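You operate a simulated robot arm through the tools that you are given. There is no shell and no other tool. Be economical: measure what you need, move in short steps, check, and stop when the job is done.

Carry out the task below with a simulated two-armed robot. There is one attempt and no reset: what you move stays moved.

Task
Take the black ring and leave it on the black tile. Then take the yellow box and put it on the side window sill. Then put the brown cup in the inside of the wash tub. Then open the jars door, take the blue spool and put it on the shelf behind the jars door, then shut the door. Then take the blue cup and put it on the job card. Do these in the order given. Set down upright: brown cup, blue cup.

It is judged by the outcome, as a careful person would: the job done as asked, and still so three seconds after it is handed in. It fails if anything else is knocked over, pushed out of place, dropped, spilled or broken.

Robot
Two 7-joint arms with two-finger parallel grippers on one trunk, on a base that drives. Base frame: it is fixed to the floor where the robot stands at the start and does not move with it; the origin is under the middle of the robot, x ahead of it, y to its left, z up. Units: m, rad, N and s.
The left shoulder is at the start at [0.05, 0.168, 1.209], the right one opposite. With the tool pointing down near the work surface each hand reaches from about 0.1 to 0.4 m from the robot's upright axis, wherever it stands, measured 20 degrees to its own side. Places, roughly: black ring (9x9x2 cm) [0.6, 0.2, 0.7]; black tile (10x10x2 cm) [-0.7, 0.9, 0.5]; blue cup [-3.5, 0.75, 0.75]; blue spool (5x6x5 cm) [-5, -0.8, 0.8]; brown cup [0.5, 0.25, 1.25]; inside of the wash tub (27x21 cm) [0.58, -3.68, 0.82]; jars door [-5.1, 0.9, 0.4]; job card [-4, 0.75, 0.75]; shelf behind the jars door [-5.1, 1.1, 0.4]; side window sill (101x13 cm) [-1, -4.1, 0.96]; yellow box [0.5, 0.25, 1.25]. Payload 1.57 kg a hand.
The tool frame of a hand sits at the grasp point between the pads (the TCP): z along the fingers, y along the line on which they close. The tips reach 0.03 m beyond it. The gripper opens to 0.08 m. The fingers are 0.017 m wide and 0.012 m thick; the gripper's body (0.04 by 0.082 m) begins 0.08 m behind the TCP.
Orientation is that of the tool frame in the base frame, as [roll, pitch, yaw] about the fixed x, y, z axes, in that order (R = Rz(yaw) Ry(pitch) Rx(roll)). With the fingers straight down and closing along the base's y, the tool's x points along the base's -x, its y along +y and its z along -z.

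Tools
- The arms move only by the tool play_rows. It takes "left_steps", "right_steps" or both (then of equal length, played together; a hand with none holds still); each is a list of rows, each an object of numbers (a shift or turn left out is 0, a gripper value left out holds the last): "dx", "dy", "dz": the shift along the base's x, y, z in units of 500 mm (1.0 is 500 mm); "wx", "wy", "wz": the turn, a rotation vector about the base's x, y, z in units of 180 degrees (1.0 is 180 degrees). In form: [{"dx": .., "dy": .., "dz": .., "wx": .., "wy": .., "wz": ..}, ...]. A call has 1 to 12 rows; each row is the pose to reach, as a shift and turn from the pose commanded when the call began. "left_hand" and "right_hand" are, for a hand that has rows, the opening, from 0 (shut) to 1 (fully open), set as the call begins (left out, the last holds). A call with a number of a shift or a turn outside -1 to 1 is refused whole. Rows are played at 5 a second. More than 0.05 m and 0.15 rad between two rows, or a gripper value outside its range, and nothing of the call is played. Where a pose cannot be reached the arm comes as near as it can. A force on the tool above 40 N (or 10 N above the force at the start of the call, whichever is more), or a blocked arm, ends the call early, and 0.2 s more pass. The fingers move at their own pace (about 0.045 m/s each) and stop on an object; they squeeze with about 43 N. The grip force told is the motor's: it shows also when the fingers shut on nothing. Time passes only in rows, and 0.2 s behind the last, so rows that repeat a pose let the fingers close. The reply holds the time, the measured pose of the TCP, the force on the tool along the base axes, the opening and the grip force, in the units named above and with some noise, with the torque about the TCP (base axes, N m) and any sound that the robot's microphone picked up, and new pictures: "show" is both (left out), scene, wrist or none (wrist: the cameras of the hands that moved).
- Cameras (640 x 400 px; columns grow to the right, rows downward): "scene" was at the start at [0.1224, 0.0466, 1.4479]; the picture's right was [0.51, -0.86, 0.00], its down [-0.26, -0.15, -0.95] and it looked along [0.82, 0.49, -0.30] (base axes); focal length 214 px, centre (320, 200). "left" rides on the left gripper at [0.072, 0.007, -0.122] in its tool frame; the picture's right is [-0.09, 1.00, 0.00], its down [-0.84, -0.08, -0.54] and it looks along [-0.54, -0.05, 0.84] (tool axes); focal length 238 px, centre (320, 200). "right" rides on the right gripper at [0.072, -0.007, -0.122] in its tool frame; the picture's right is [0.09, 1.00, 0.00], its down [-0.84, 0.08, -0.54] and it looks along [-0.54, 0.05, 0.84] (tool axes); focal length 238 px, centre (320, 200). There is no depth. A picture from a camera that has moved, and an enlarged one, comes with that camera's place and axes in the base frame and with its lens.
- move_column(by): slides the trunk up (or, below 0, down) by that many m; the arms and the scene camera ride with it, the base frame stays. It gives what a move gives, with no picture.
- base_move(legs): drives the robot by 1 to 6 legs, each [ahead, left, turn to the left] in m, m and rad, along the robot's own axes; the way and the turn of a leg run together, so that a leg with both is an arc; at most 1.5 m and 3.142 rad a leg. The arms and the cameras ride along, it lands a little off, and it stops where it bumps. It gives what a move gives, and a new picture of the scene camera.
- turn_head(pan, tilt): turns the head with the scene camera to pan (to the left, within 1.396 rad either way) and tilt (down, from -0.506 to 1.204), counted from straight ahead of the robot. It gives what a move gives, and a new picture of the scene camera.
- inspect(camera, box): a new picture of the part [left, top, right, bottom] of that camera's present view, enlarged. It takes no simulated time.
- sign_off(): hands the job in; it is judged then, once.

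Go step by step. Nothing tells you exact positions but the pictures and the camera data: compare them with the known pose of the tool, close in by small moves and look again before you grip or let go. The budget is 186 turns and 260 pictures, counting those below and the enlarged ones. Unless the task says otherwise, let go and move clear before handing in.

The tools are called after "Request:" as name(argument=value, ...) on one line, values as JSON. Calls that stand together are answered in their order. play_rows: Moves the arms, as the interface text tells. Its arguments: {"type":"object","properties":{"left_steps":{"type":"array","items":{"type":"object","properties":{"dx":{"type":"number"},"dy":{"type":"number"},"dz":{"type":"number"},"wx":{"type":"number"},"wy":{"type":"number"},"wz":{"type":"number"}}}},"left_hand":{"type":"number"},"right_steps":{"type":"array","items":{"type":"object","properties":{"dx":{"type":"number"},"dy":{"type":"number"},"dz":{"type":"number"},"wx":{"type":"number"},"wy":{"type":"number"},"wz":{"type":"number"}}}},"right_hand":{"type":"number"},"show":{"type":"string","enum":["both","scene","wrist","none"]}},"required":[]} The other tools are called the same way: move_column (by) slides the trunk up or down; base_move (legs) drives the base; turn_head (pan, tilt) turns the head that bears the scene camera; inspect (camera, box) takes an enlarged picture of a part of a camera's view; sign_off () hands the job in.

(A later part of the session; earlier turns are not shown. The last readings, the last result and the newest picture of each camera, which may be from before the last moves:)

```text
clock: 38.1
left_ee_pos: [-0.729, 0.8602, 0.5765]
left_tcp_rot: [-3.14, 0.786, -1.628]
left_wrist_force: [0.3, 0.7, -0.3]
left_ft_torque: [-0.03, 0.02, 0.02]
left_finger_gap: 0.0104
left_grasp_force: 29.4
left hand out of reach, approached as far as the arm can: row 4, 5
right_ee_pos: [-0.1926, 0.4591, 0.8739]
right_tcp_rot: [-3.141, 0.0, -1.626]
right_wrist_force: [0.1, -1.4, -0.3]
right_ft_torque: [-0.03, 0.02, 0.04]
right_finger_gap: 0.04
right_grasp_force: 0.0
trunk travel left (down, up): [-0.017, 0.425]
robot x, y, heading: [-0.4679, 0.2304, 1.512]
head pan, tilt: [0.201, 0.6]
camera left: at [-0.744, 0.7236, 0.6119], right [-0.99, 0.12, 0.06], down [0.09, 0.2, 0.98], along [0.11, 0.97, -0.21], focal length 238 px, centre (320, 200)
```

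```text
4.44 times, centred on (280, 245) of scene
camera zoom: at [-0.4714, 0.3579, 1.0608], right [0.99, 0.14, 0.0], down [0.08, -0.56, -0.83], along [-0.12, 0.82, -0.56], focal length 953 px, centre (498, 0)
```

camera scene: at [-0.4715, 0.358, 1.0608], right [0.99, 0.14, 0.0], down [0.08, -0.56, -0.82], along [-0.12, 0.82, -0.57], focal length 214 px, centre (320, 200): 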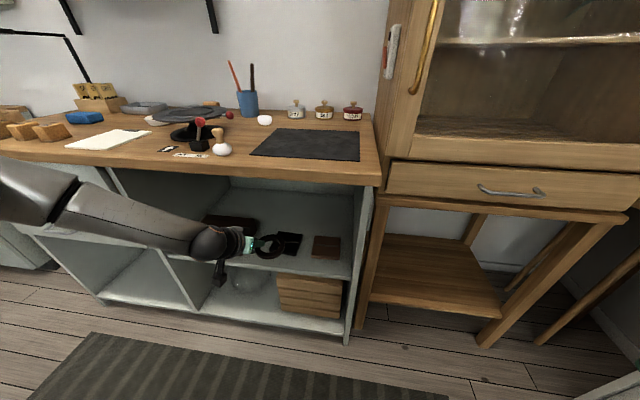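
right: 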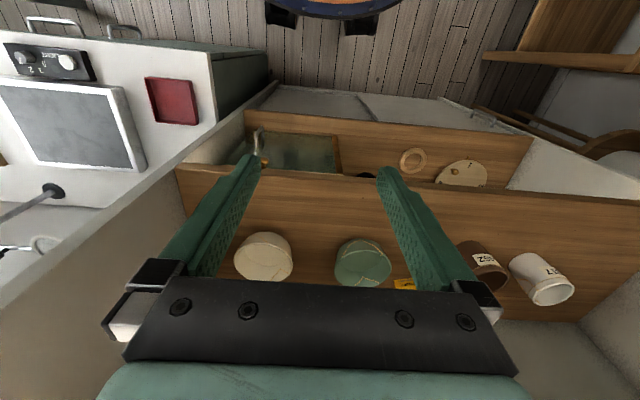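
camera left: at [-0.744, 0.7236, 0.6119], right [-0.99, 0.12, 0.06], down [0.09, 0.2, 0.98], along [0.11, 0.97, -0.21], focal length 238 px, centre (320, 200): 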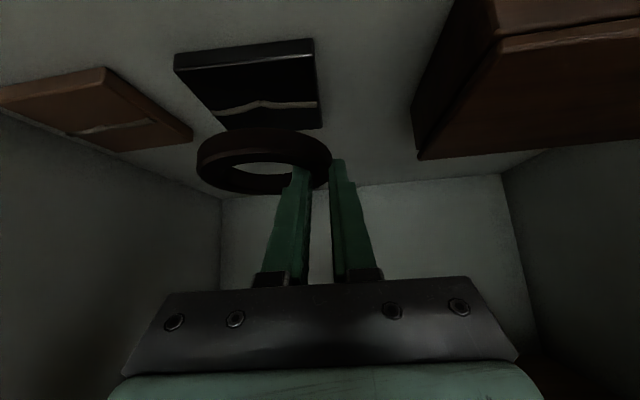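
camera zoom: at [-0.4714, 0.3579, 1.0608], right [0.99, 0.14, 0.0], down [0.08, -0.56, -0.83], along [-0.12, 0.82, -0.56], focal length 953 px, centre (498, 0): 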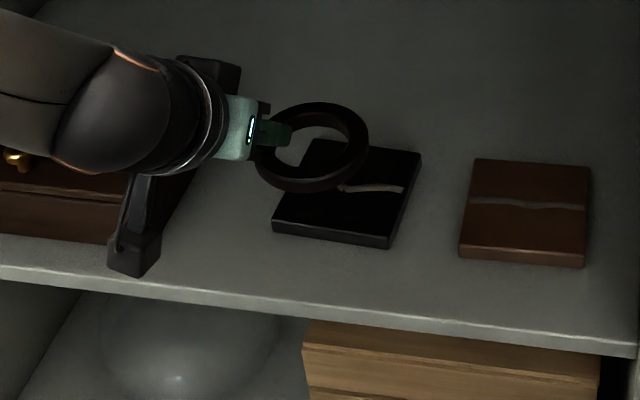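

That's the far limit at this trunk height. I'll back out, raise the trunk 12 cm so the arm has a better posture, and check how low the hand can go in the open before re-entering.

Request:
base_move(legs=[[-0.26, 0, 0]])

Request:
move_column(by=0.12)

Request:
play_rows(left_steps=[{"dz": -0.06}, {"dz": -0.12}, {"dz": -0.18}, {"dz": -0.24}, {"dz": -0.3}], show="scene")

```text
clock: 40.0
left_ee_pos: [-0.7415, 0.6075, 0.5764]
left_tcp_rot: [-3.138, 0.786, -1.633]
left_wrist_force: [-0.7, 0.1, 0.4]
left_ft_torque: [-0.03, -0.02, 0.0]
left_finger_gap: 0.0105
left_grasp_force: 29.0
right_ee_pos: [-0.2053, 0.2057, 0.8726]
right_tcp_rot: [-3.141, 0.0, -1.629]
right_wrist_force: [0.2, -0.3, 0.6]
right_ft_torque: [-0.01, 0.01, 0.01]
right_finger_gap: 0.0401
right_grasp_force: 0.0
trunk travel left (down, up): [-0.017, 0.425]
robot x, y, heading: [-0.4761, -0.0198, 1.511]
head pan, tilt: [0.201, 0.6]
camera scene: at [-0.4855, 0.1052, 1.0608], right [0.99, 0.14, 0.0], down [0.08, -0.56, -0.83], along [-0.12, 0.82, -0.57], focal length 214 px, centre (320, 200)
```

scene: 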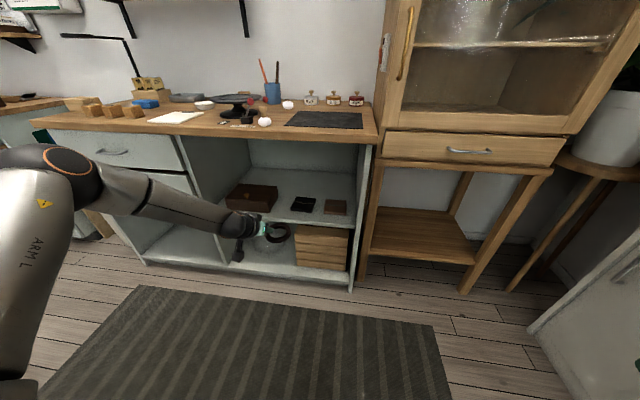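

```text
clock: 41.5
left_ee_pos: [-0.7409, 0.6079, 0.6969]
left_tcp_rot: [-3.141, 0.784, -1.633]
left_wrist_force: [0.9, -0.4, -0.4]
left_ft_torque: [0.02, 0.03, 0.03]
left_finger_gap: 0.0106
left_grasp_force: 27.9
right_ee_pos: [-0.2062, 0.2068, 0.9928]
right_tcp_rot: [3.14, 0.0, -1.627]
right_wrist_force: [-0.4, 0.4, 0.7]
right_ft_torque: [-0.02, -0.01, -0.03]
right_finger_gap: 0.0403
right_grasp_force: 0.0
trunk travel left (down, up): [-0.137, 0.305]
robot x, y, heading: [-0.481, -0.0197, 1.506]
head pan, tilt: [0.201, 0.6]
```

```text
clock: 42.7
left_ee_pos: [-0.7543, 0.5865, 0.6744]
left_tcp_rot: [-3.139, 0.783, -1.633]
left_wrist_force: [0.1, -0.5, -0.1]
left_ft_torque: [0.05, -0.01, 0.0]
left_finger_gap: 0.0103
left_grasp_force: 28.5
left hand out of reach, approached as far as the arm can: row 1, 2, 3, 4, 5
right_ee_pos: [-0.205, 0.2058, 0.9933]
right_tcp_rot: [3.141, 0.001, -1.627]
right_wrist_force: [-0.2, 0.7, 0.5]
right_ft_torque: [-0.01, 0.0, 0.0]
right_finger_gap: 0.0399
right_grasp_force: 0.1
trunk travel left (down, up): [-0.137, 0.305]
robot x, y, heading: [-0.482, -0.023, 1.515]
head pan, tilt: [0.201, 0.6]
camera scene: at [-0.4855, 0.1051, 1.1808], right [0.99, 0.14, 0.0], down [0.08, -0.56, -0.83], along [-0.12, 0.82, -0.56], focal length 214 px, centre (320, 200)
```

scene: 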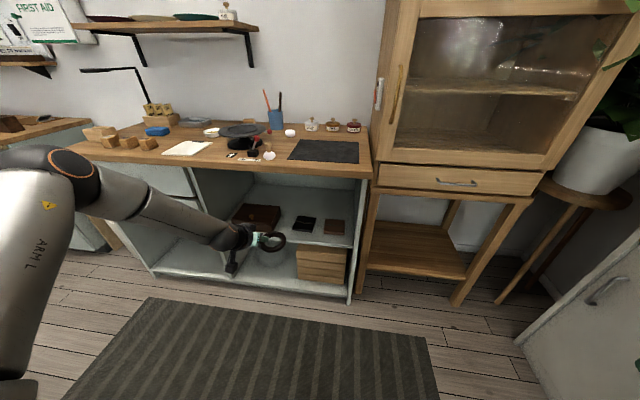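

The height limit moves with the shoulder, so it's the wrist posture that limits. I'll test, in the open, whether yawing the hand inward lets it go lower with the ring still level.

Request:
play_rows(left_steps=[{"wz": -0.042}, {"wz": -0.084}, {"wz": -0.126}, {"wz": -0.168}, {"wz": -0.21, "dz": -0.04}, {"wz": -0.25, "dz": -0.1}, {"wz": -0.25, "dz": -0.18}, {"wz": -0.25, "dz": -0.26}], show="scene")

```text
clock: 44.5
left_ee_pos: [-0.7528, 0.5258, 0.6529]
left_tcp_rot: [-3.141, 0.785, -2.421]
left_wrist_force: [-0.5, 1.0, -0.3]
left_ft_torque: [0.01, -0.03, 0.0]
left_finger_gap: 0.0104
left_grasp_force: 28.4
left hand out of reach, approached as far as the arm can: row 1, 2, 3, 4, 5, 6, 7, 8
right_ee_pos: [-0.2051, 0.2049, 0.9928]
right_tcp_rot: [3.139, 0.001, -1.629]
right_wrist_force: [0.3, 0.1, 0.4]
right_ft_torque: [0.02, 0.01, 0.04]
right_finger_gap: 0.0399
right_grasp_force: 0.1
trunk travel left (down, up): [-0.137, 0.305]
robot x, y, heading: [-0.4789, -0.0235, 1.512]
head pan, tilt: [0.201, 0.6]
camera scene: at [-0.4855, 0.1051, 1.1808], right [0.99, 0.14, 0.0], down [0.08, -0.56, -0.83], along [-0.12, 0.82, -0.56], focal length 214 px, centre (320, 200)
```

scene: 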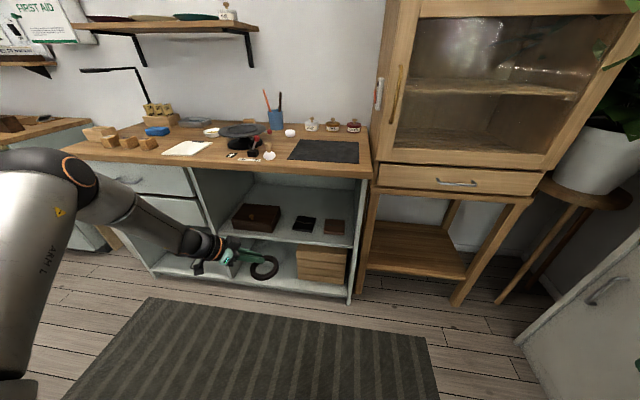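

Yaw doesn't free it. I'll back into the open and try another arm posture: first turn the hand back and upright, then low, then tilt.

Request:
base_move(legs=[[-0.3, 0, 0]])

Request:
play_rows(left_steps=[{"wz": 0.04, "dy": -0.02, "dz": 0.04}, {"wz": 0.08, "dy": -0.04, "dz": 0.06}, {"wz": 0.12, "dy": -0.06, "dz": 0.08}, {"wz": 0.16, "dy": -0.08, "dz": 0.1}, {"wz": 0.2, "dy": -0.1, "dz": 0.12}, {"wz": 0.25, "dy": -0.12, "dz": 0.14}], show="none")

```text
clock: 46.5
left_ee_pos: [-0.7742, 0.229, 0.6526]
left_tcp_rot: [3.141, 0.784, -2.412]
left_wrist_force: [-0.5, -0.2, -1.1]
left_ft_torque: [0.01, -0.03, -0.03]
left_finger_gap: 0.0106
left_grasp_force: 28.2
right_ee_pos: [-0.2223, -0.0878, 0.9937]
right_tcp_rot: [3.14, 0.0, -1.624]
right_wrist_force: [0.3, 0.2, 0.6]
right_ft_torque: [0.0, -0.02, 0.02]
right_finger_gap: 0.0402
right_grasp_force: 0.1
trunk travel left (down, up): [-0.137, 0.305]
robot x, y, heading: [-0.4936, -0.317, 1.512]
head pan, tilt: [0.201, 0.6]
camera scene: at [-0.5027, -0.1906, 1.1808], right [0.99, 0.15, 0.0], down [0.08, -0.56, -0.83], along [-0.12, 0.82, -0.56], focal length 214 px, centre (320, 200)
```

scene: 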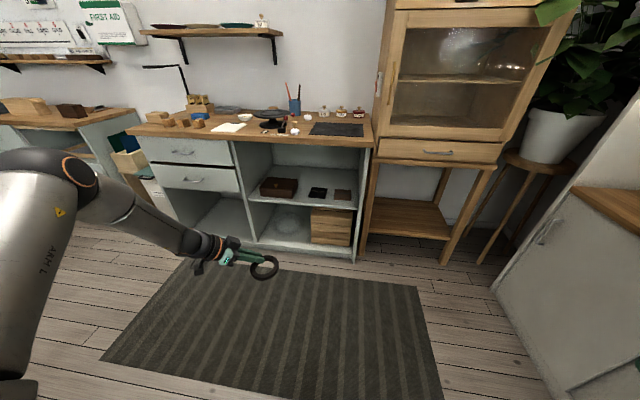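

```text
refused: row 6 steps farther than a row can; nothing moved
```

Row step was slightly too large; retry with even steps, also uprighting the hand.

Request:
play_rows(left_steps=[{"wz": 0.042, "dy": -0.02, "dz": 0.04}, {"wz": 0.084, "dy": -0.04, "dz": 0.06}, {"wz": 0.126, "dy": -0.06, "dz": 0.08}, {"wz": 0.168, "dy": -0.08, "dz": 0.1}, {"wz": 0.21, "dy": -0.1, "dz": 0.12}, {"wz": 0.25, "dy": -0.12, "dz": 0.14}], show="none")

Request:
play_rows(left_steps=[{"wx": -0.045, "dy": -0.03}, {"wx": -0.09, "dy": -0.06}, {"wx": -0.135, "dy": -0.09}, {"wx": -0.18, "dy": -0.12}, {"wx": -0.225, "dy": -0.15}, {"wx": -0.25, "dy": -0.18}, {"wx": -0.25, "dy": -0.18, "dz": -0.08}, {"wx": -0.25, "dy": -0.18, "dz": -0.16}, {"wx": -0.25, "dy": -0.18, "dz": -0.24}, {"wx": -0.25, "dy": -0.18, "dz": -0.3}], show="scene")

```text
clock: 47.9
left_ee_pos: [-0.869, 0.189, 0.7313]
left_tcp_rot: [-3.078, 0.775, -1.606]
left_wrist_force: [-0.7, 0.0, -0.8]
left_ft_torque: [-0.02, 0.0, 0.02]
left_finger_gap: 0.0105
left_grasp_force: 28.3
left hand out of reach, approached as far as the arm can: row 3, 4, 5, 6
right_ee_pos: [-0.2236, -0.0876, 0.9936]
right_tcp_rot: [3.138, 0.0, -1.622]
right_wrist_force: [-0.2, 0.5, -0.9]
right_ft_torque: [0.01, -0.01, 0.0]
right_finger_gap: 0.0398
right_grasp_force: 0.1
trunk travel left (down, up): [-0.137, 0.305]
robot x, y, heading: [-0.4924, -0.3154, 1.517]
head pan, tilt: [0.201, 0.6]
```

```text
clock: 50.1
left_ee_pos: [-0.8656, 0.1012, 0.5817]
left_tcp_rot: [-3.05, -0.009, -1.599]
left_wrist_force: [-0.2, 0.0, 0.2]
left_ft_torque: [0.0, 0.01, 0.03]
left_finger_gap: 0.0104
left_grasp_force: 27.9
right_ee_pos: [-0.2222, -0.0882, 0.9922]
right_tcp_rot: [3.139, 0.001, -1.624]
right_wrist_force: [0.2, -0.8, 0.0]
right_ft_torque: [0.04, 0.02, -0.02]
right_finger_gap: 0.0401
right_grasp_force: 0.0
trunk travel left (down, up): [-0.137, 0.305]
robot x, y, heading: [-0.4924, -0.3102, 1.522]
head pan, tilt: [0.201, 0.6]
camera scene: at [-0.5021, -0.1903, 1.1808], right [0.99, 0.15, 0.0], down [0.08, -0.56, -0.82], along [-0.12, 0.82, -0.57], focal length 214 px, centre (320, 200)
```

scene: 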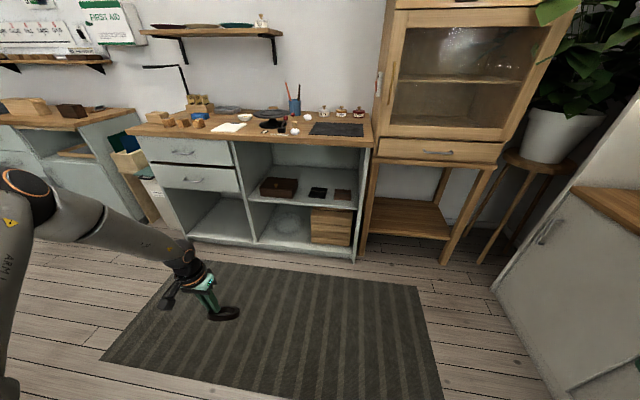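

Tool-down posture reaches fine. Now move inward and low, level the roll, then tilt forward again.

Request:
play_rows(left_steps=[{"dx": 0.08, "dz": -0.03, "wy": 0.01}, {"dx": 0.16, "dz": -0.06, "wy": 0.02}, {"dx": 0.24, "dz": -0.09, "wy": 0.029}, {"dx": 0.32, "dz": -0.12, "wy": 0.029}], show="none")

Request:
play_rows(left_steps=[{"wx": 0.042, "dy": 0.02}, {"wx": 0.084, "dy": 0.04}, {"wx": 0.126, "dy": 0.06}, {"wx": 0.168, "dy": 0.08}, {"wx": 0.21, "dy": 0.1}, {"wx": 0.25, "dy": 0.12}], show="scene")

```text
clock: 51.1
left_ee_pos: [-0.7459, 0.0764, 0.5974]
left_tcp_rot: [3.139, -0.01, -1.595]
left_wrist_force: [1.1, -0.6, -0.4]
left_ft_torque: [0.0, 0.05, -0.04]
left_finger_gap: 0.0104
left_grasp_force: 27.9
left hand out of reach, approached as far as the arm can: row 1, 2, 3, 4
right_ee_pos: [-0.2224, -0.089, 0.9928]
right_tcp_rot: [3.14, -0.001, -1.623]
right_wrist_force: [-0.2, 0.1, 0.1]
right_ft_torque: [0.0, -0.02, 0.01]
right_finger_gap: 0.0403
right_grasp_force: 0.1
trunk travel left (down, up): [-0.137, 0.305]
robot x, y, heading: [-0.4959, -0.3147, 1.52]
head pan, tilt: [0.201, 0.6]
```

```text
clock: 52.5
left_ee_pos: [-0.7552, 0.1581, 0.6714]
left_tcp_rot: [3.11, 0.753, -1.604]
left_wrist_force: [-0.6, -0.5, 0.4]
left_ft_torque: [-0.01, 0.05, -0.02]
left_finger_gap: 0.0102
left_grasp_force: 28.4
left hand out of reach, approached as far as the arm can: row 4, 5, 6
right_ee_pos: [-0.2243, -0.0888, 0.9937]
right_tcp_rot: [3.139, 0.0, -1.623]
right_wrist_force: [-0.7, 1.0, 0.2]
right_ft_torque: [0.03, -0.02, -0.01]
right_finger_gap: 0.0398
right_grasp_force: 0.1
trunk travel left (down, up): [-0.137, 0.305]
robot x, y, heading: [-0.4964, -0.3176, 1.516]
head pan, tilt: [0.201, 0.6]
camera scene: at [-0.5036, -0.1909, 1.1809], right [0.99, 0.15, 0.0], down [0.08, -0.56, -0.83], along [-0.12, 0.82, -0.56], focal length 214 px, centre (320, 200)
```

scene: 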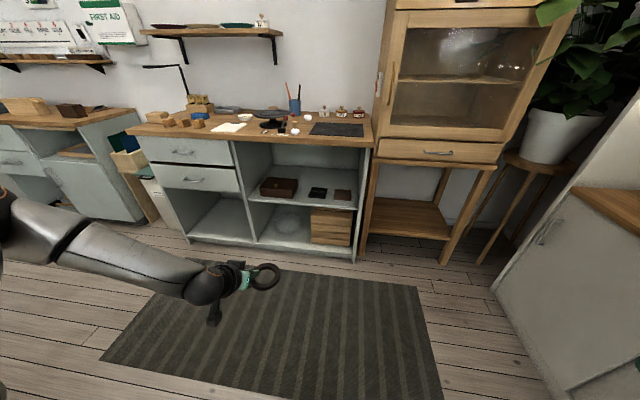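

The limit is relative to the shoulder, so the trunk must be at its lowest. I'll lower it fully and measure how low the tilted hand gets.

Request:
move_column(by=-0.137)

Request:
play_rows(left_steps=[{"dy": 0.05, "dz": -0.01}, {"dy": 0.1, "dz": -0.02}, {"dy": 0.14, "dz": -0.04}, {"dy": 0.14, "dz": -0.08}], show="wrist")

```text
clock: 54.1
left_ee_pos: [-0.7539, 0.1578, 0.5352]
left_tcp_rot: [3.111, 0.753, -1.607]
left_wrist_force: [-0.6, 0.1, -0.5]
left_ft_torque: [-0.01, 0.03, 0.0]
left_finger_gap: 0.0102
left_grasp_force: 28.8
right_ee_pos: [-0.2241, -0.0892, 0.8564]
right_tcp_rot: [-3.141, 0.001, -1.624]
right_wrist_force: [0.1, -0.1, -0.7]
right_ft_torque: [0.03, -0.05, 0.02]
right_finger_gap: 0.0401
right_grasp_force: 0.0
trunk travel left (down, up): [0.0, 0.442]
robot x, y, heading: [-0.4933, -0.316, 1.516]
head pan, tilt: [0.201, 0.6]
```

```text
clock: 55.1
left_ee_pos: [-0.7541, 0.2287, 0.5168]
left_tcp_rot: [3.109, 0.75, -1.606]
left_wrist_force: [0.0, -0.1, -1.4]
left_ft_torque: [0.01, 0.01, -0.02]
left_finger_gap: 0.0104
left_grasp_force: 28.1
left hand out of reach, approached as far as the arm can: row 4
right_ee_pos: [-0.2231, -0.0883, 0.8563]
right_tcp_rot: [3.141, -0.001, -1.623]
right_wrist_force: [0.1, -0.5, -0.2]
right_ft_torque: [-0.01, 0.01, 0.04]
right_finger_gap: 0.04
right_grasp_force: 0.1
trunk travel left (down, up): [0.0, 0.442]
robot x, y, heading: [-0.4965, -0.3191, 1.52]
head pan, tilt: [0.201, 0.6]
camera left: at [-0.7618, 0.0918, 0.5569], right [-0.99, 0.08, 0.09], down [0.1, 0.24, 0.96], along [0.06, 0.97, -0.25], focal length 238 px, centre (320, 200)
```

left: 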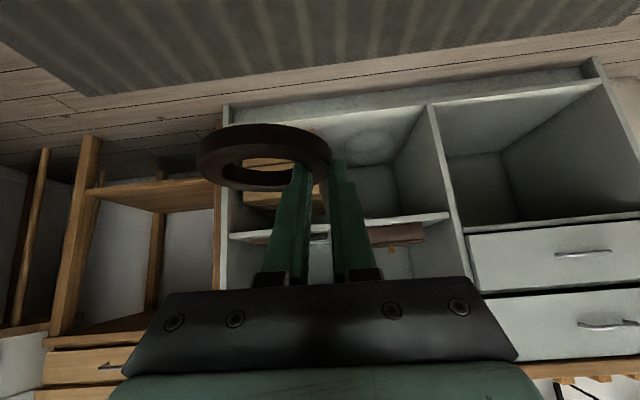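

This posture reaches z=0.517 at the right tilt. I'll raise it slightly, level the roll, and drive in the whole pose.

Request:
play_rows(left_steps=[{"dz": 0.06, "wx": 0.011, "wy": -0.01}, {"dz": 0.14, "wx": 0.011, "wy": -0.01}], show="none")

Request:
base_move(legs=[[0.45, 0, 0]])

```text
clock: 55.7
left_ee_pos: [-0.7523, 0.2276, 0.5862]
left_tcp_rot: [-3.131, 0.786, -1.576]
left_wrist_force: [0.1, -1.2, -0.8]
left_ft_torque: [-0.03, -0.02, 0.0]
left_finger_gap: 0.0102
left_grasp_force: 28.9
right_ee_pos: [-0.2223, -0.087, 0.8547]
right_tcp_rot: [3.141, 0.0, -1.624]
right_wrist_force: [-0.3, -0.2, 0.0]
right_ft_torque: [-0.01, -0.04, 0.01]
right_finger_gap: 0.0401
right_grasp_force: 0.2
trunk travel left (down, up): [0.0, 0.442]
robot x, y, heading: [-0.4928, -0.3226, 1.518]
head pan, tilt: [0.201, 0.6]
```

```text
clock: 58.5
left_ee_pos: [-0.7326, 0.6906, 0.5867]
left_tcp_rot: [-3.13, 0.788, -1.57]
left_wrist_force: [0.8, 0.2, -0.5]
left_ft_torque: [-0.01, -0.01, -0.01]
left_finger_gap: 0.0102
left_grasp_force: 28.5
right_ee_pos: [-0.2027, 0.3793, 0.857]
right_tcp_rot: [3.14, -0.001, -1.617]
right_wrist_force: [-0.1, 0.0, 0.5]
right_ft_torque: [-0.01, -0.02, -0.01]
right_finger_gap: 0.0399
right_grasp_force: 0.0
trunk travel left (down, up): [0.0, 0.442]
robot x, y, heading: [-0.4704, 0.1477, 1.525]
head pan, tilt: [0.201, 0.6]
camera scene: at [-0.4804, 0.2748, 1.0438], right [0.99, 0.15, 0.0], down [0.09, -0.56, -0.83], along [-0.13, 0.82, -0.56], focal length 214 px, centre (320, 200)
```

scene: 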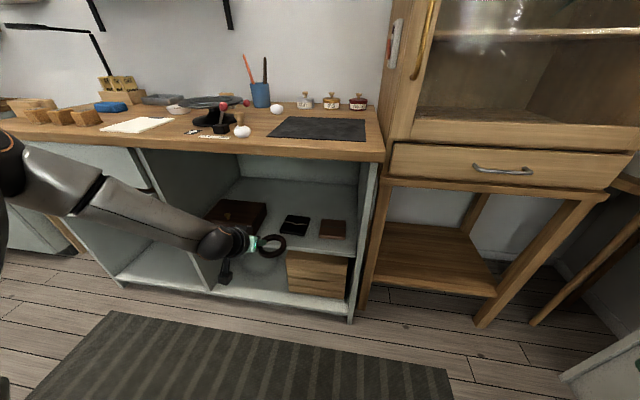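

Alignment is good; I'll drop 3 cm and creep in the remaining distance.

Request:
play_rows(left_steps=[{"dx": 0.01, "dz": -0.03}, {"dx": 0.02, "dz": -0.06}], show="none")

Request:
base_move(legs=[[0.1, 0, 0]])

Request:
inspect(camera="left", box=[0, 0, 640, 400])

```text
clock: 59.1
left_ee_pos: [-0.7233, 0.6926, 0.5581]
left_tcp_rot: [-3.13, 0.788, -1.569]
left_wrist_force: [0.3, 0.0, -0.5]
left_ft_torque: [0.01, -0.01, -0.01]
left_finger_gap: 0.0104
left_grasp_force: 28.5
right_ee_pos: [-0.2012, 0.3791, 0.8566]
right_tcp_rot: [3.14, 0.001, -1.616]
right_wrist_force: [-0.1, -0.2, -0.2]
right_ft_torque: [-0.02, -0.01, 0.0]
right_finger_gap: 0.0401
right_grasp_force: 0.0
trunk travel left (down, up): [0.0, 0.442]
robot x, y, heading: [-0.471, 0.1483, 1.526]
head pan, tilt: [0.201, 0.6]
```

```text
clock: 60.3
left_ee_pos: [-0.7203, 0.7919, 0.559]
left_tcp_rot: [-3.132, 0.789, -1.569]
left_wrist_force: [-0.3, -0.7, -0.8]
left_ft_torque: [-0.01, 0.0, 0.02]
left_finger_gap: 0.0101
left_grasp_force: 28.6
right_ee_pos: [-0.196, 0.4804, 0.8558]
right_tcp_rot: [3.141, -0.001, -1.613]
right_wrist_force: [0.4, 0.4, -0.1]
right_ft_torque: [0.01, -0.01, 0.0]
right_finger_gap: 0.0401
right_grasp_force: 0.1
trunk travel left (down, up): [0.0, 0.442]
robot x, y, heading: [-0.4655, 0.2489, 1.528]
head pan, tilt: [0.201, 0.6]
camera scene: at [-0.476, 0.3753, 1.0438], right [0.99, 0.15, 0.0], down [0.09, -0.56, -0.83], along [-0.13, 0.82, -0.56], focal length 214 px, centre (320, 200)
```

scene: 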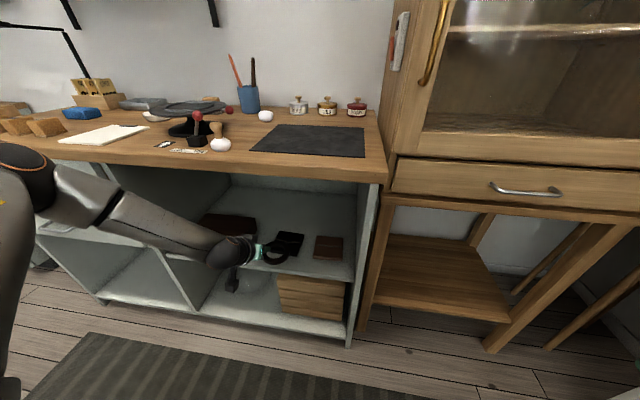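

```text
1.00 times, centred on (320, 200) of left
camera zoom: at [-0.7272, 0.6546, 0.5935], right [-1.0, 0.07, 0.06], down [0.07, 0.21, 0.98], along [0.06, 0.98, -0.21], focal length 238 px, centre (320, 200)
```

zoom: 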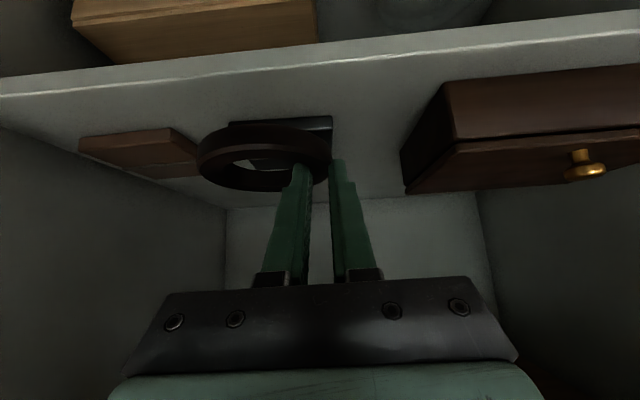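

Clear so far. I'll drive the last 9 cm.

Request:
base_move(legs=[[0.088, 0, 0]])

Request:
inspect(camera="left", box=[0, 0, 640, 400])

Request:
inspect(camera="scene", box=[170, 200, 370, 320])

```text
clock: 61.4
left_ee_pos: [-0.7136, 0.8823, 0.5586]
left_tcp_rot: [-3.131, 0.787, -1.568]
left_wrist_force: [0.4, -0.8, 0.8]
left_ft_torque: [-0.02, 0.03, 0.02]
left_finger_gap: 0.0105
left_grasp_force: 28.5
right_ee_pos: [-0.1927, 0.5701, 0.8548]
right_tcp_rot: [3.14, -0.001, -1.615]
right_wrist_force: [0.2, 0.3, -0.3]
right_ft_torque: [-0.01, -0.01, 0.0]
right_finger_gap: 0.04
right_grasp_force: 0.0
trunk travel left (down, up): [0.0, 0.442]
robot x, y, heading: [-0.4608, 0.3386, 1.523]
head pan, tilt: [0.201, 0.6]
camera scene: at [-0.4717, 0.4652, 1.0438], right [0.99, 0.15, 0.0], down [0.09, -0.56, -0.83], along [-0.13, 0.82, -0.56], focal length 214 px, centre (320, 200)
```

scene: 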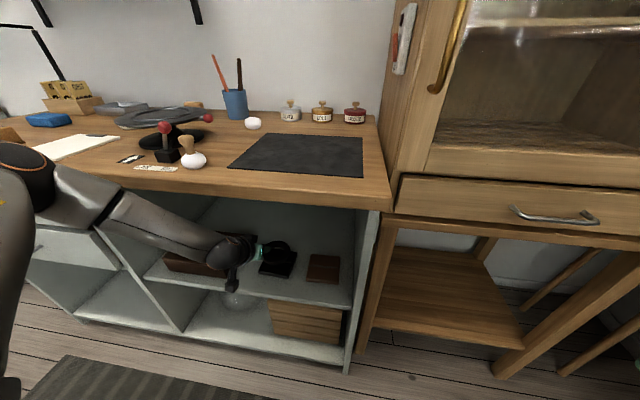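

```text
1.00 times, centred on (320, 200) of left
camera zoom: at [-0.7226, 0.7449, 0.5935], right [-1.0, 0.07, 0.06], down [0.07, 0.21, 0.98], along [0.06, 0.98, -0.21], focal length 238 px, centre (320, 200)
```

zoom: 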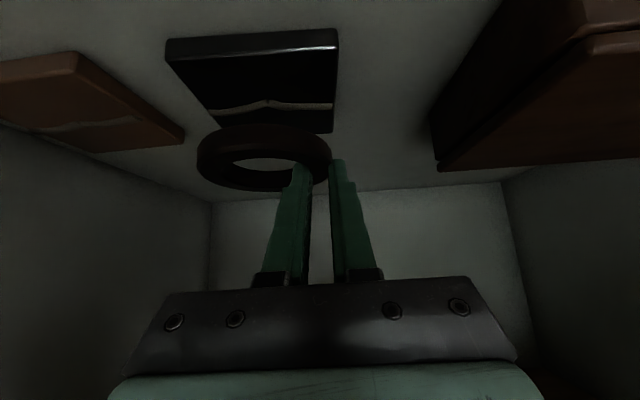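

```text
3.20 times, centred on (270, 260) of scene
camera zoom: at [-0.4717, 0.4652, 1.0438], right [0.99, 0.15, 0.0], down [0.09, -0.56, -0.83], along [-0.13, 0.82, -0.56], focal length 686 px, centre (480, 8)
```

zoom: 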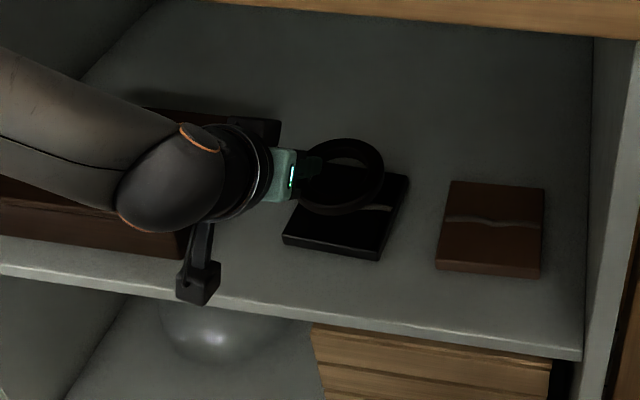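

The ring is centred over the tile to within a cm. I'll lower gently in steps.

Request:
play_rows(left_steps=[{"dx": -0.01, "dz": -0.02}, {"dx": -0.01, "dz": -0.04}, {"dx": -0.01, "dz": -0.05}, {"dx": -0.01, "dz": -0.06}], show="wrist")

Request:
inspect(camera="scene", box=[230, 220, 330, 290])

```text
clock: 62.4
left_ee_pos: [-0.7208, 0.8832, 0.5307]
left_tcp_rot: [-3.132, 0.781, -1.57]
left_wrist_force: [0.5, 0.8, -0.5]
left_ft_torque: [0.0, 0.01, 0.01]
left_finger_gap: 0.0103
left_grasp_force: 28.2
right_ee_pos: [-0.1944, 0.5686, 0.8555]
right_tcp_rot: [3.139, 0.0, -1.615]
right_wrist_force: [0.3, 0.2, -0.4]
right_ft_torque: [-0.01, 0.0, 0.01]
right_finger_gap: 0.04
right_grasp_force: 0.0
trunk travel left (down, up): [0.0, 0.442]
robot x, y, heading: [-0.4599, 0.3351, 1.525]
head pan, tilt: [0.201, 0.6]
camera left: at [-0.7275, 0.7462, 0.5654], right [-1.0, 0.07, 0.06], down [0.07, 0.21, 0.97], along [0.06, 0.97, -0.22], focal length 238 px, centre (320, 200)
```

left: 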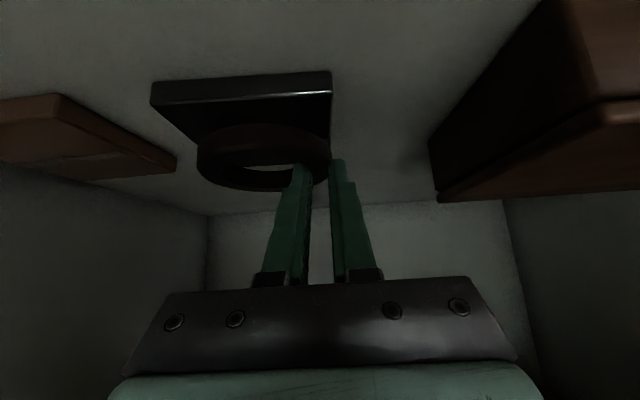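

```text
5.71 times, centred on (280, 255) of scene
camera zoom: at [-0.4717, 0.4653, 1.0438], right [0.99, 0.15, 0.0], down [0.09, -0.56, -0.83], along [-0.13, 0.82, -0.56], focal length 1226 px, centre (549, -114)
```

zoom: 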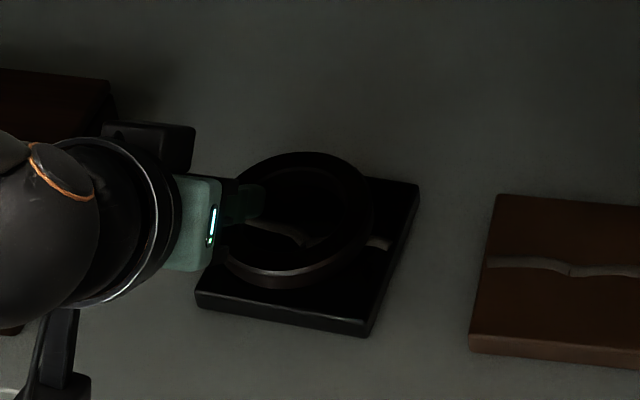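

Still slightly above the tile, well centred. Continue down with small steps.

Request:
play_rows(left_steps=[{"dz": -0.008}, {"dz": -0.016}, {"dz": -0.022}, {"dz": -0.028}], show="wrist")

Request:
inspect(camera="scene", box=[230, 220, 330, 290])

```text
clock: 63.4
left_ee_pos: [-0.7206, 0.8842, 0.5301]
left_tcp_rot: [-3.133, 0.78, -1.57]
left_wrist_force: [0.2, -0.6, -0.6]
left_ft_torque: [0.01, 0.02, 0.01]
left_finger_gap: 0.0102
left_grasp_force: 28.3
left hand out of reach, approached as far as the arm can: row 1, 2, 3, 4
right_ee_pos: [-0.1932, 0.5708, 0.8556]
right_tcp_rot: [3.141, 0.0, -1.616]
right_wrist_force: [0.0, -0.2, -0.8]
right_ft_torque: [0.01, 0.0, -0.04]
right_finger_gap: 0.0401
right_grasp_force: 0.1
trunk travel left (down, up): [0.0, 0.442]
robot x, y, heading: [-0.4617, 0.3369, 1.523]
head pan, tilt: [0.201, 0.6]
camera left: at [-0.7274, 0.7462, 0.5655], right [-1.0, 0.07, 0.06], down [0.07, 0.21, 0.97], along [0.06, 0.97, -0.21], focal length 238 px, centre (320, 200)
```

left: 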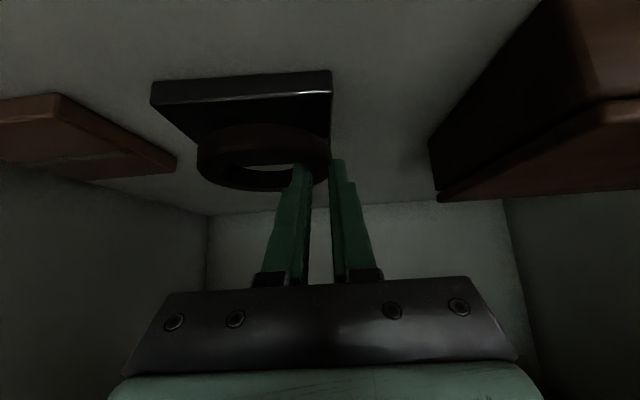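

```text
5.71 times, centred on (280, 255) of scene
camera zoom: at [-0.4717, 0.4653, 1.0438], right [0.99, 0.15, 0.0], down [0.09, -0.56, -0.83], along [-0.13, 0.82, -0.56], focal length 1226 px, centre (549, -114)
```

zoom: 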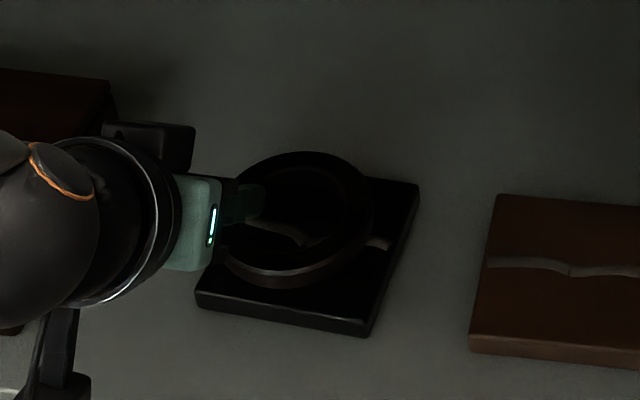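

The arm is at its limit at this tilt; untilting about 4° gains the last bit of height. Try that with the descent.

Request:
play_rows(left_steps=[{"wx": -0.011, "dz": -0.01}, {"wx": -0.022, "dz": -0.02}, {"wx": -0.022, "dz": -0.028}], show="wrist")

Request:
inspect(camera="scene", box=[230, 220, 330, 290])

```text
clock: 64.2
left_ee_pos: [-0.7202, 0.8849, 0.5179]
left_tcp_rot: [-3.132, 0.722, -1.569]
left_wrist_force: [-3.2, -0.9, 7.7]
left_ft_torque: [0.39, -0.1, 0.06]
left_finger_gap: 0.0102
left_grasp_force: 27.8
right_ee_pos: [-0.1927, 0.5686, 0.8569]
right_tcp_rot: [3.141, 0.0, -1.616]
right_wrist_force: [0.5, -0.5, 0.2]
right_ft_torque: [-0.01, 0.02, -0.01]
right_finger_gap: 0.0402
right_grasp_force: 0.0
trunk travel left (down, up): [0.0, 0.442]
robot x, y, heading: [-0.4619, 0.3382, 1.526]
head pan, tilt: [0.201, 0.6]
camera left: at [-0.7268, 0.7488, 0.5618], right [-1.0, 0.07, 0.05], down [0.07, 0.27, 0.96], along [0.06, 0.96, -0.27], focal length 238 px, centre (320, 200)
```

left: 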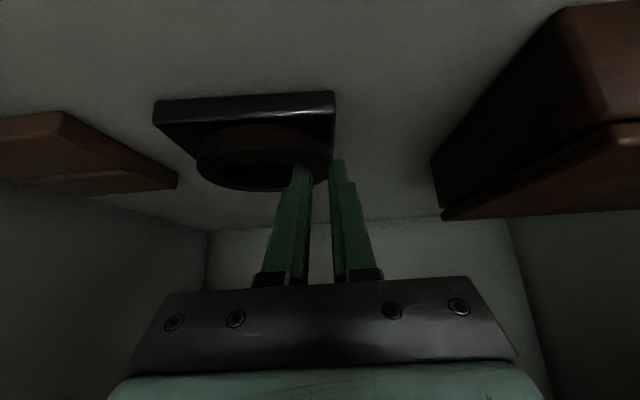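

```text
5.71 times, centred on (280, 255) of scene
camera zoom: at [-0.4716, 0.4646, 1.0441], right [0.99, 0.15, 0.0], down [0.09, -0.56, -0.83], along [-0.13, 0.82, -0.56], focal length 1226 px, centre (549, -114)
```

zoom: 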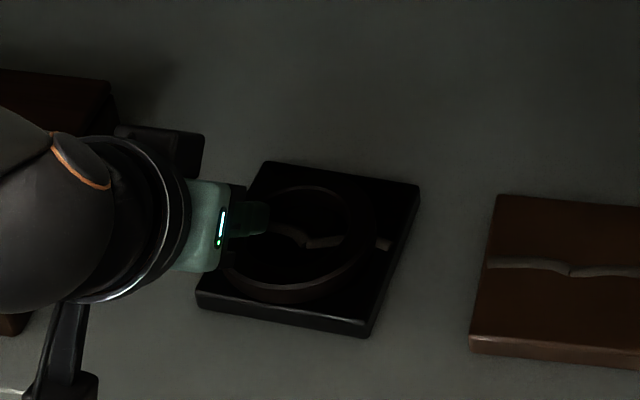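

Contact (≈8 N) and the ring lies on the tile. Release a little.

Request:
play_rows(left_steps=[{}, {}, {}], left_hand=0.38, show="wrist")

Request:
inspect(camera="scene", box=[230, 220, 330, 290])

```text
clock: 65.0
left_ee_pos: [-0.7194, 0.8819, 0.5155]
left_tcp_rot: [-3.132, 0.718, -1.571]
left_wrist_force: [0.3, 1.1, 0.3]
left_ft_torque: [0.04, -0.01, -0.02]
left_finger_gap: 0.0304
left_grasp_force: 0.1
right_ee_pos: [-0.1933, 0.5697, 0.8562]
right_tcp_rot: [3.141, -0.001, -1.617]
right_wrist_force: [0.0, 0.6, 0.0]
right_ft_torque: [0.02, 0.01, 0.01]
right_finger_gap: 0.0401
right_grasp_force: 0.1
trunk travel left (down, up): [0.0, 0.442]
robot x, y, heading: [-0.4617, 0.3363, 1.528]
head pan, tilt: [0.201, 0.6]
camera left: at [-0.7267, 0.748, 0.5603], right [-1.0, 0.08, 0.05], down [0.07, 0.27, 0.96], along [0.06, 0.96, -0.28], focal length 238 px, centre (320, 200)
```

left: 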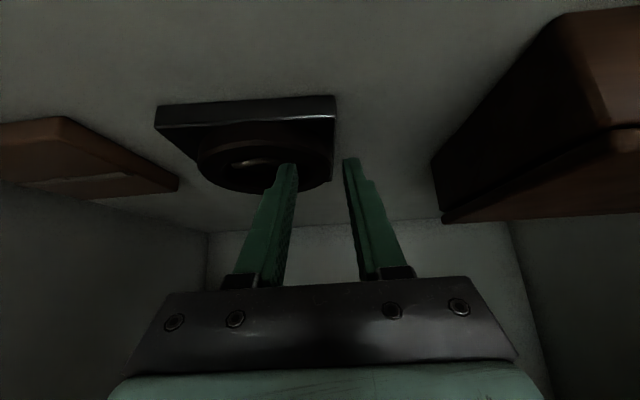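

```text
5.71 times, centred on (280, 255) of scene
camera zoom: at [-0.4717, 0.4653, 1.0438], right [0.99, 0.15, 0.0], down [0.09, -0.56, -0.83], along [-0.13, 0.82, -0.56], focal length 1226 px, centre (549, -114)
```

zoom: 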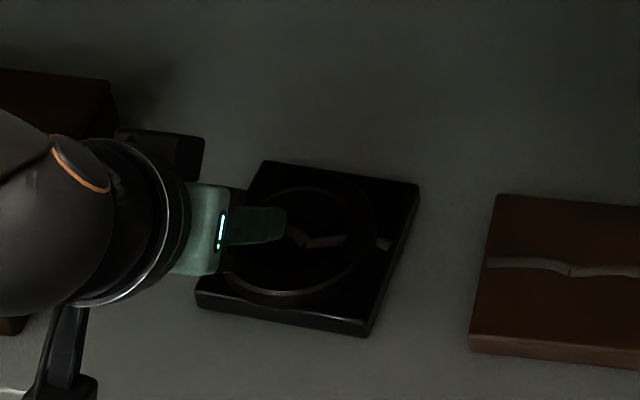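

The ring lies flat on the tile. Lift the hand straight up 6 cm.

Request:
play_rows(left_steps=[{"dz": 0.03}, {"dz": 0.07}, {"dz": 0.12}], show="none")

Request:
inspect(camera="scene", box=[230, 220, 330, 290])

Request:
base_move(legs=[[-0.45, 0, 0]])

```text
clock: 65.8
left_ee_pos: [-0.7196, 0.8841, 0.5754]
left_tcp_rot: [-3.129, 0.714, -1.57]
left_wrist_force: [-0.3, -0.1, -0.4]
left_ft_torque: [-0.04, 0.03, -0.02]
left_finger_gap: 0.0306
left_grasp_force: 0.0
right_ee_pos: [-0.1924, 0.5708, 0.8568]
right_tcp_rot: [3.139, -0.001, -1.617]
right_wrist_force: [0.0, 0.2, 0.6]
right_ft_torque: [-0.01, 0.0, 0.01]
right_finger_gap: 0.0399
right_grasp_force: 0.0
trunk travel left (down, up): [0.0, 0.442]
robot x, y, heading: [-0.461, 0.3407, 1.522]
head pan, tilt: [0.201, 0.6]
```

```text
5.71 times, centred on (280, 255) of scene
camera zoom: at [-0.4717, 0.4654, 1.0438], right [0.99, 0.15, 0.0], down [0.09, -0.56, -0.83], along [-0.13, 0.82, -0.56], focal length 1226 px, centre (549, -114)
```

zoom: 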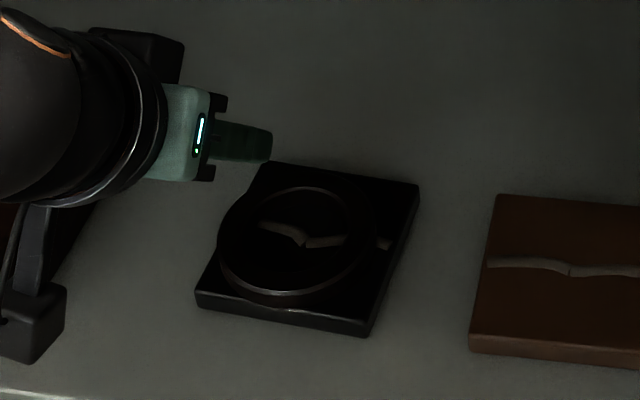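

```text
clock: 68.5
left_ee_pos: [-0.7436, 0.4272, 0.576]
left_tcp_rot: [-3.131, 0.717, -1.559]
left_wrist_force: [0.3, -0.6, -0.5]
left_ft_torque: [0.0, 0.02, -0.01]
left_finger_gap: 0.0303
left_grasp_force: 0.1
right_ee_pos: [-0.2137, 0.1168, 0.8558]
right_tcp_rot: [3.14, 0.0, -1.605]
right_wrist_force: [0.1, -0.1, 0.2]
right_ft_torque: [0.01, -0.01, -0.02]
right_finger_gap: 0.0403
right_grasp_force: 0.0
trunk travel left (down, up): [0.0, 0.442]
robot x, y, heading: [-0.4809, -0.1169, 1.531]
head pan, tilt: [0.201, 0.6]
camera scene: at [-0.4918, 0.0103, 1.0438], right [0.99, 0.16, 0.0], down [0.09, -0.56, -0.83], along [-0.14, 0.81, -0.56], focal length 214 px, centre (320, 200)
```

scene: 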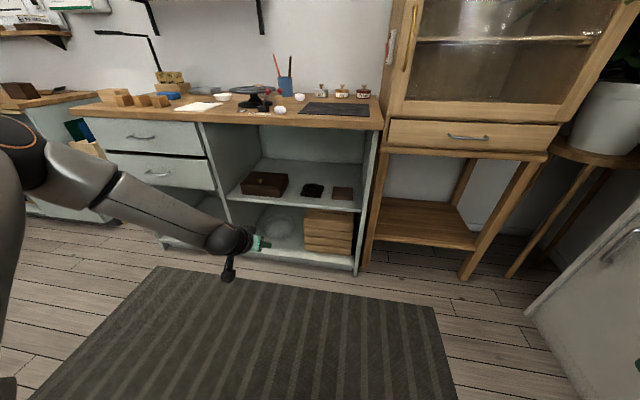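

The ring is left flat on the tile. Next the yellow box on the upper shelf: raise the trunk and bring the left hand back up.

Request:
move_column(by=0.42)

Request:
play_rows(left_steps=[{"dx": 0.006, "dy": -0.058, "dz": 0.07, "wx": -0.028}, {"dx": 0.012, "dy": -0.117, "dz": 0.14, "wx": -0.057}, {"dx": 0.018, "dy": -0.175, "dz": 0.21, "wx": -0.085}, {"dx": 0.024, "dy": -0.234, "dz": 0.28, "wx": -0.114}, {"dx": 0.03, "dy": -0.292, "dz": 0.35, "wx": -0.142}, {"dx": 0.036, "dy": -0.35, "dz": 0.42, "wx": -0.17}, {"dx": 0.042, "dy": -0.409, "dz": 0.49, "wx": -0.2}, {"dx": 0.05, "dy": -0.468, "dz": 0.56, "wx": -0.228}], left_hand=0.7, show="none")

Request:
base_move(legs=[[0, 0, -1.531], [0.4, 0.11, 0]])

```text
refused: 0.42 is not a number from -0.4 to 0.4
```

```text
clock: 70.3
left_ee_pos: [-0.7187, 0.1938, 0.8529]
left_tcp_rot: [-3.136, 0.0, -1.562]
left_wrist_force: [0.3, 0.9, 0.3]
left_ft_torque: [-0.02, -0.04, 0.04]
left_finger_gap: 0.056
left_grasp_force: 0.1
right_ee_pos: [-0.2131, 0.1163, 0.8557]
right_tcp_rot: [3.139, 0.001, -1.605]
right_wrist_force: [-1.3, -0.5, 1.1]
right_ft_torque: [-0.01, 0.0, -0.01]
right_finger_gap: 0.04
right_grasp_force: 0.1
trunk travel left (down, up): [0.0, 0.442]
robot x, y, heading: [-0.4815, -0.1195, 1.533]
head pan, tilt: [0.201, 0.6]
```

```text
clock: 76.5
left_ee_pos: [0.2032, 0.2683, 0.8522]
left_tcp_rot: [-3.139, 0.002, -3.061]
left_wrist_force: [0.1, 0.6, 0.4]
left_ft_torque: [0.02, -0.03, -0.02]
left_finger_gap: 0.056
left_grasp_force: 0.0
right_ee_pos: [0.1622, -0.2407, 0.8565]
right_tcp_rot: [3.139, 0.001, -3.105]
right_wrist_force: [-0.1, 0.6, -0.2]
right_ft_torque: [0.02, 0.03, -0.05]
right_finger_gap: 0.0398
right_grasp_force: 0.0
trunk travel left (down, up): [0.0, 0.442]
robot x, y, heading: [-0.0889, 0.0081, 0.04]
head pan, tilt: [0.201, 0.6]
camera scene: at [0.0389, 0.0298, 1.0438], right [0.23, -0.97, 0.0], down [-0.55, -0.13, -0.83], along [0.8, 0.19, -0.56], focal length 214 px, centre (320, 200)
```

scene: 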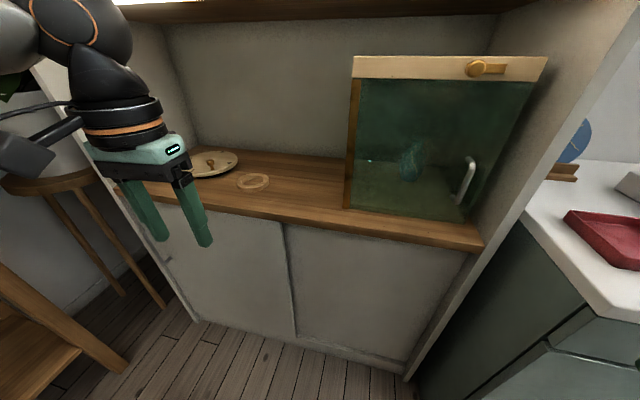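

Now raise the trunk and look at the upper shelf.

Request:
move_column(by=0.4)

Request:
turn_head(pan=0.25, tilt=0.5)

```text
clock: 80.4
left_ee_pos: [0.2033, 0.2674, 1.2524]
left_tcp_rot: [-3.14, 0.001, -3.063]
left_wrist_force: [0.4, 0.3, 0.5]
left_ft_torque: [0.04, -0.03, 0.01]
left_finger_gap: 0.0561
left_grasp_force: 0.0
right_ee_pos: [0.1615, -0.2416, 1.2554]
right_tcp_rot: [3.14, 0.0, -3.105]
right_wrist_force: [-0.6, -0.5, 1.3]
right_ft_torque: [0.02, 0.0, 0.0]
right_finger_gap: 0.0401
right_grasp_force: 0.1
trunk travel left (down, up): [-0.4, 0.042]
robot x, y, heading: [-0.0878, 0.0095, 0.035]
head pan, tilt: [0.201, 0.6]
```

```text
clock: 81.0
left_ee_pos: [0.2029, 0.267, 1.2525]
left_tcp_rot: [-3.138, 0.002, -3.062]
left_wrist_force: [-0.1, 0.1, 0.0]
left_ft_torque: [-0.04, -0.03, 0.01]
left_finger_gap: 0.0559
left_grasp_force: 0.1
right_ee_pos: [0.1629, -0.2403, 1.2565]
right_tcp_rot: [3.139, -0.003, -3.104]
right_wrist_force: [-0.6, -0.3, -0.2]
right_ft_torque: [0.0, -0.01, 0.0]
right_finger_gap: 0.0399
right_grasp_force: 0.1
trunk travel left (down, up): [-0.4, 0.042]
robot x, y, heading: [-0.0878, 0.011, 0.032]
head pan, tilt: [0.25, 0.499]
camera scene: at [0.0403, 0.0347, 1.4529], right [0.28, -0.96, 0.0], down [-0.46, -0.13, -0.88], along [0.84, 0.25, -0.48], focal length 214 px, centre (320, 200)
```

scene: 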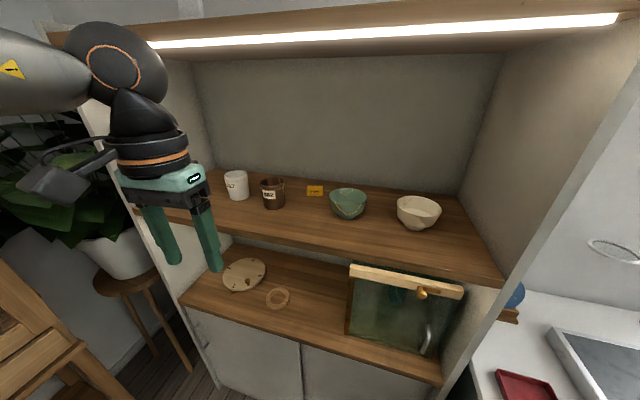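

The yellow box sits near [0.63, 0.226, 1.15] behind the front row. A close look at its size and orientation.

Request:
inspect(camera="scene", box=[225, 160, 445, 250])

Request:
play_rows(left_steps=[{"dy": -0.02, "dz": 0.01, "wy": -0.042}, {"dx": 0.03, "dy": -0.04, "dz": 0.02, "wy": -0.084}, {"dx": 0.06, "dy": -0.06, "dz": 0.03, "wy": -0.126}, {"dx": 0.1, "dy": -0.08, "dz": 0.04, "wy": -0.168}, {"dx": 0.15, "dy": -0.08, "dz": 0.04, "wy": -0.21}, {"dx": 0.2, "dy": -0.08, "dz": 0.04, "wy": -0.25}, {"dx": 0.26, "dy": -0.08, "dz": 0.04, "wy": -0.25}], left_hand=0.8)

```text
2.91 times, centred on (335, 205) of scene
camera zoom: at [0.0403, 0.0347, 1.4529], right [0.28, -0.96, 0.0], down [-0.46, -0.13, -0.88], along [0.84, 0.25, -0.48], focal length 624 px, centre (276, 186)
```

zoom: 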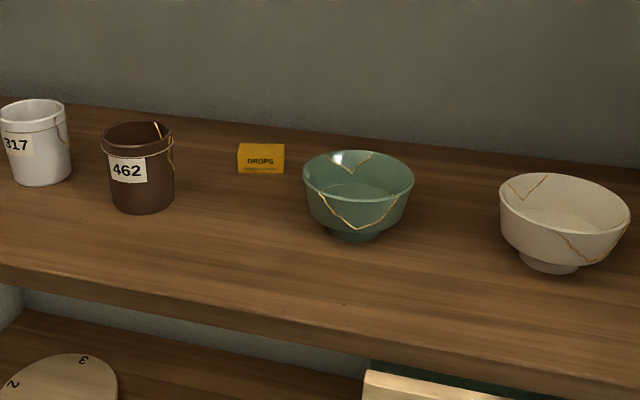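

```text
clock: 82.7
left_ee_pos: [0.3335, 0.2279, 1.273]
left_tcp_rot: [-3.059, 0.784, -3.029]
left_wrist_force: [0.7, -1.6, 0.0]
left_ft_torque: [-0.03, 0.01, 0.02]
left_finger_gap: 0.0639
left_grasp_force: 0.1
right_ee_pos: [0.1623, -0.2423, 1.257]
right_tcp_rot: [3.139, -0.004, -3.105]
right_wrist_force: [0.0, 1.1, -0.2]
right_ft_torque: [-0.02, 0.01, -0.01]
right_finger_gap: 0.04
right_grasp_force: 0.0
trunk travel left (down, up): [-0.4, 0.042]
robot x, y, heading: [-0.0894, 0.0065, 0.036]
head pan, tilt: [0.25, 0.499]
camera scene: at [0.0412, 0.0345, 1.4528], right [0.28, -0.96, 0.0], down [-0.46, -0.13, -0.88], along [0.84, 0.25, -0.48], focal length 214 px, centre (320, 200)
camera left: at [0.1962, 0.2294, 1.309], right [0.01, 1.0, 0.01], down [0.21, -0.01, 0.98], along [0.98, -0.01, -0.21], focal length 238 px, centre (320, 200)
```

scene: 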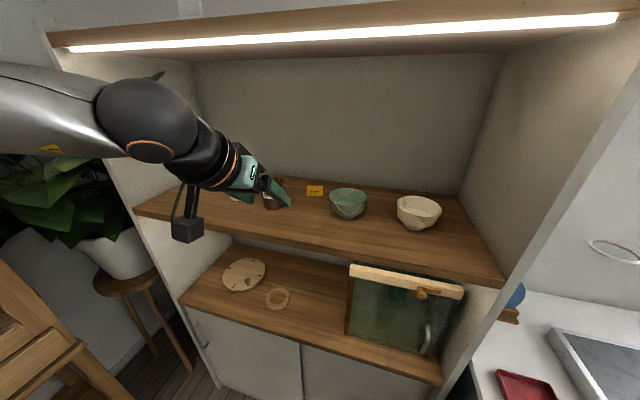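
left: 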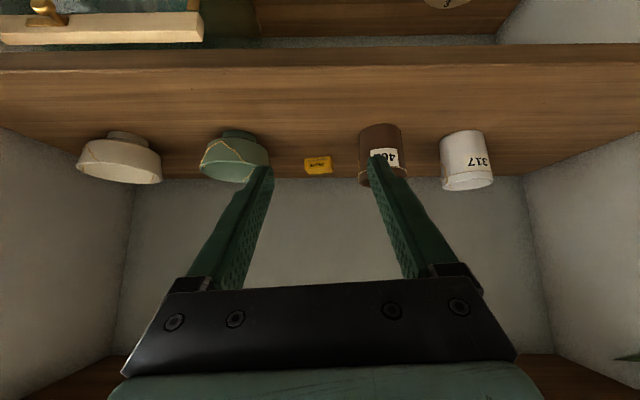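

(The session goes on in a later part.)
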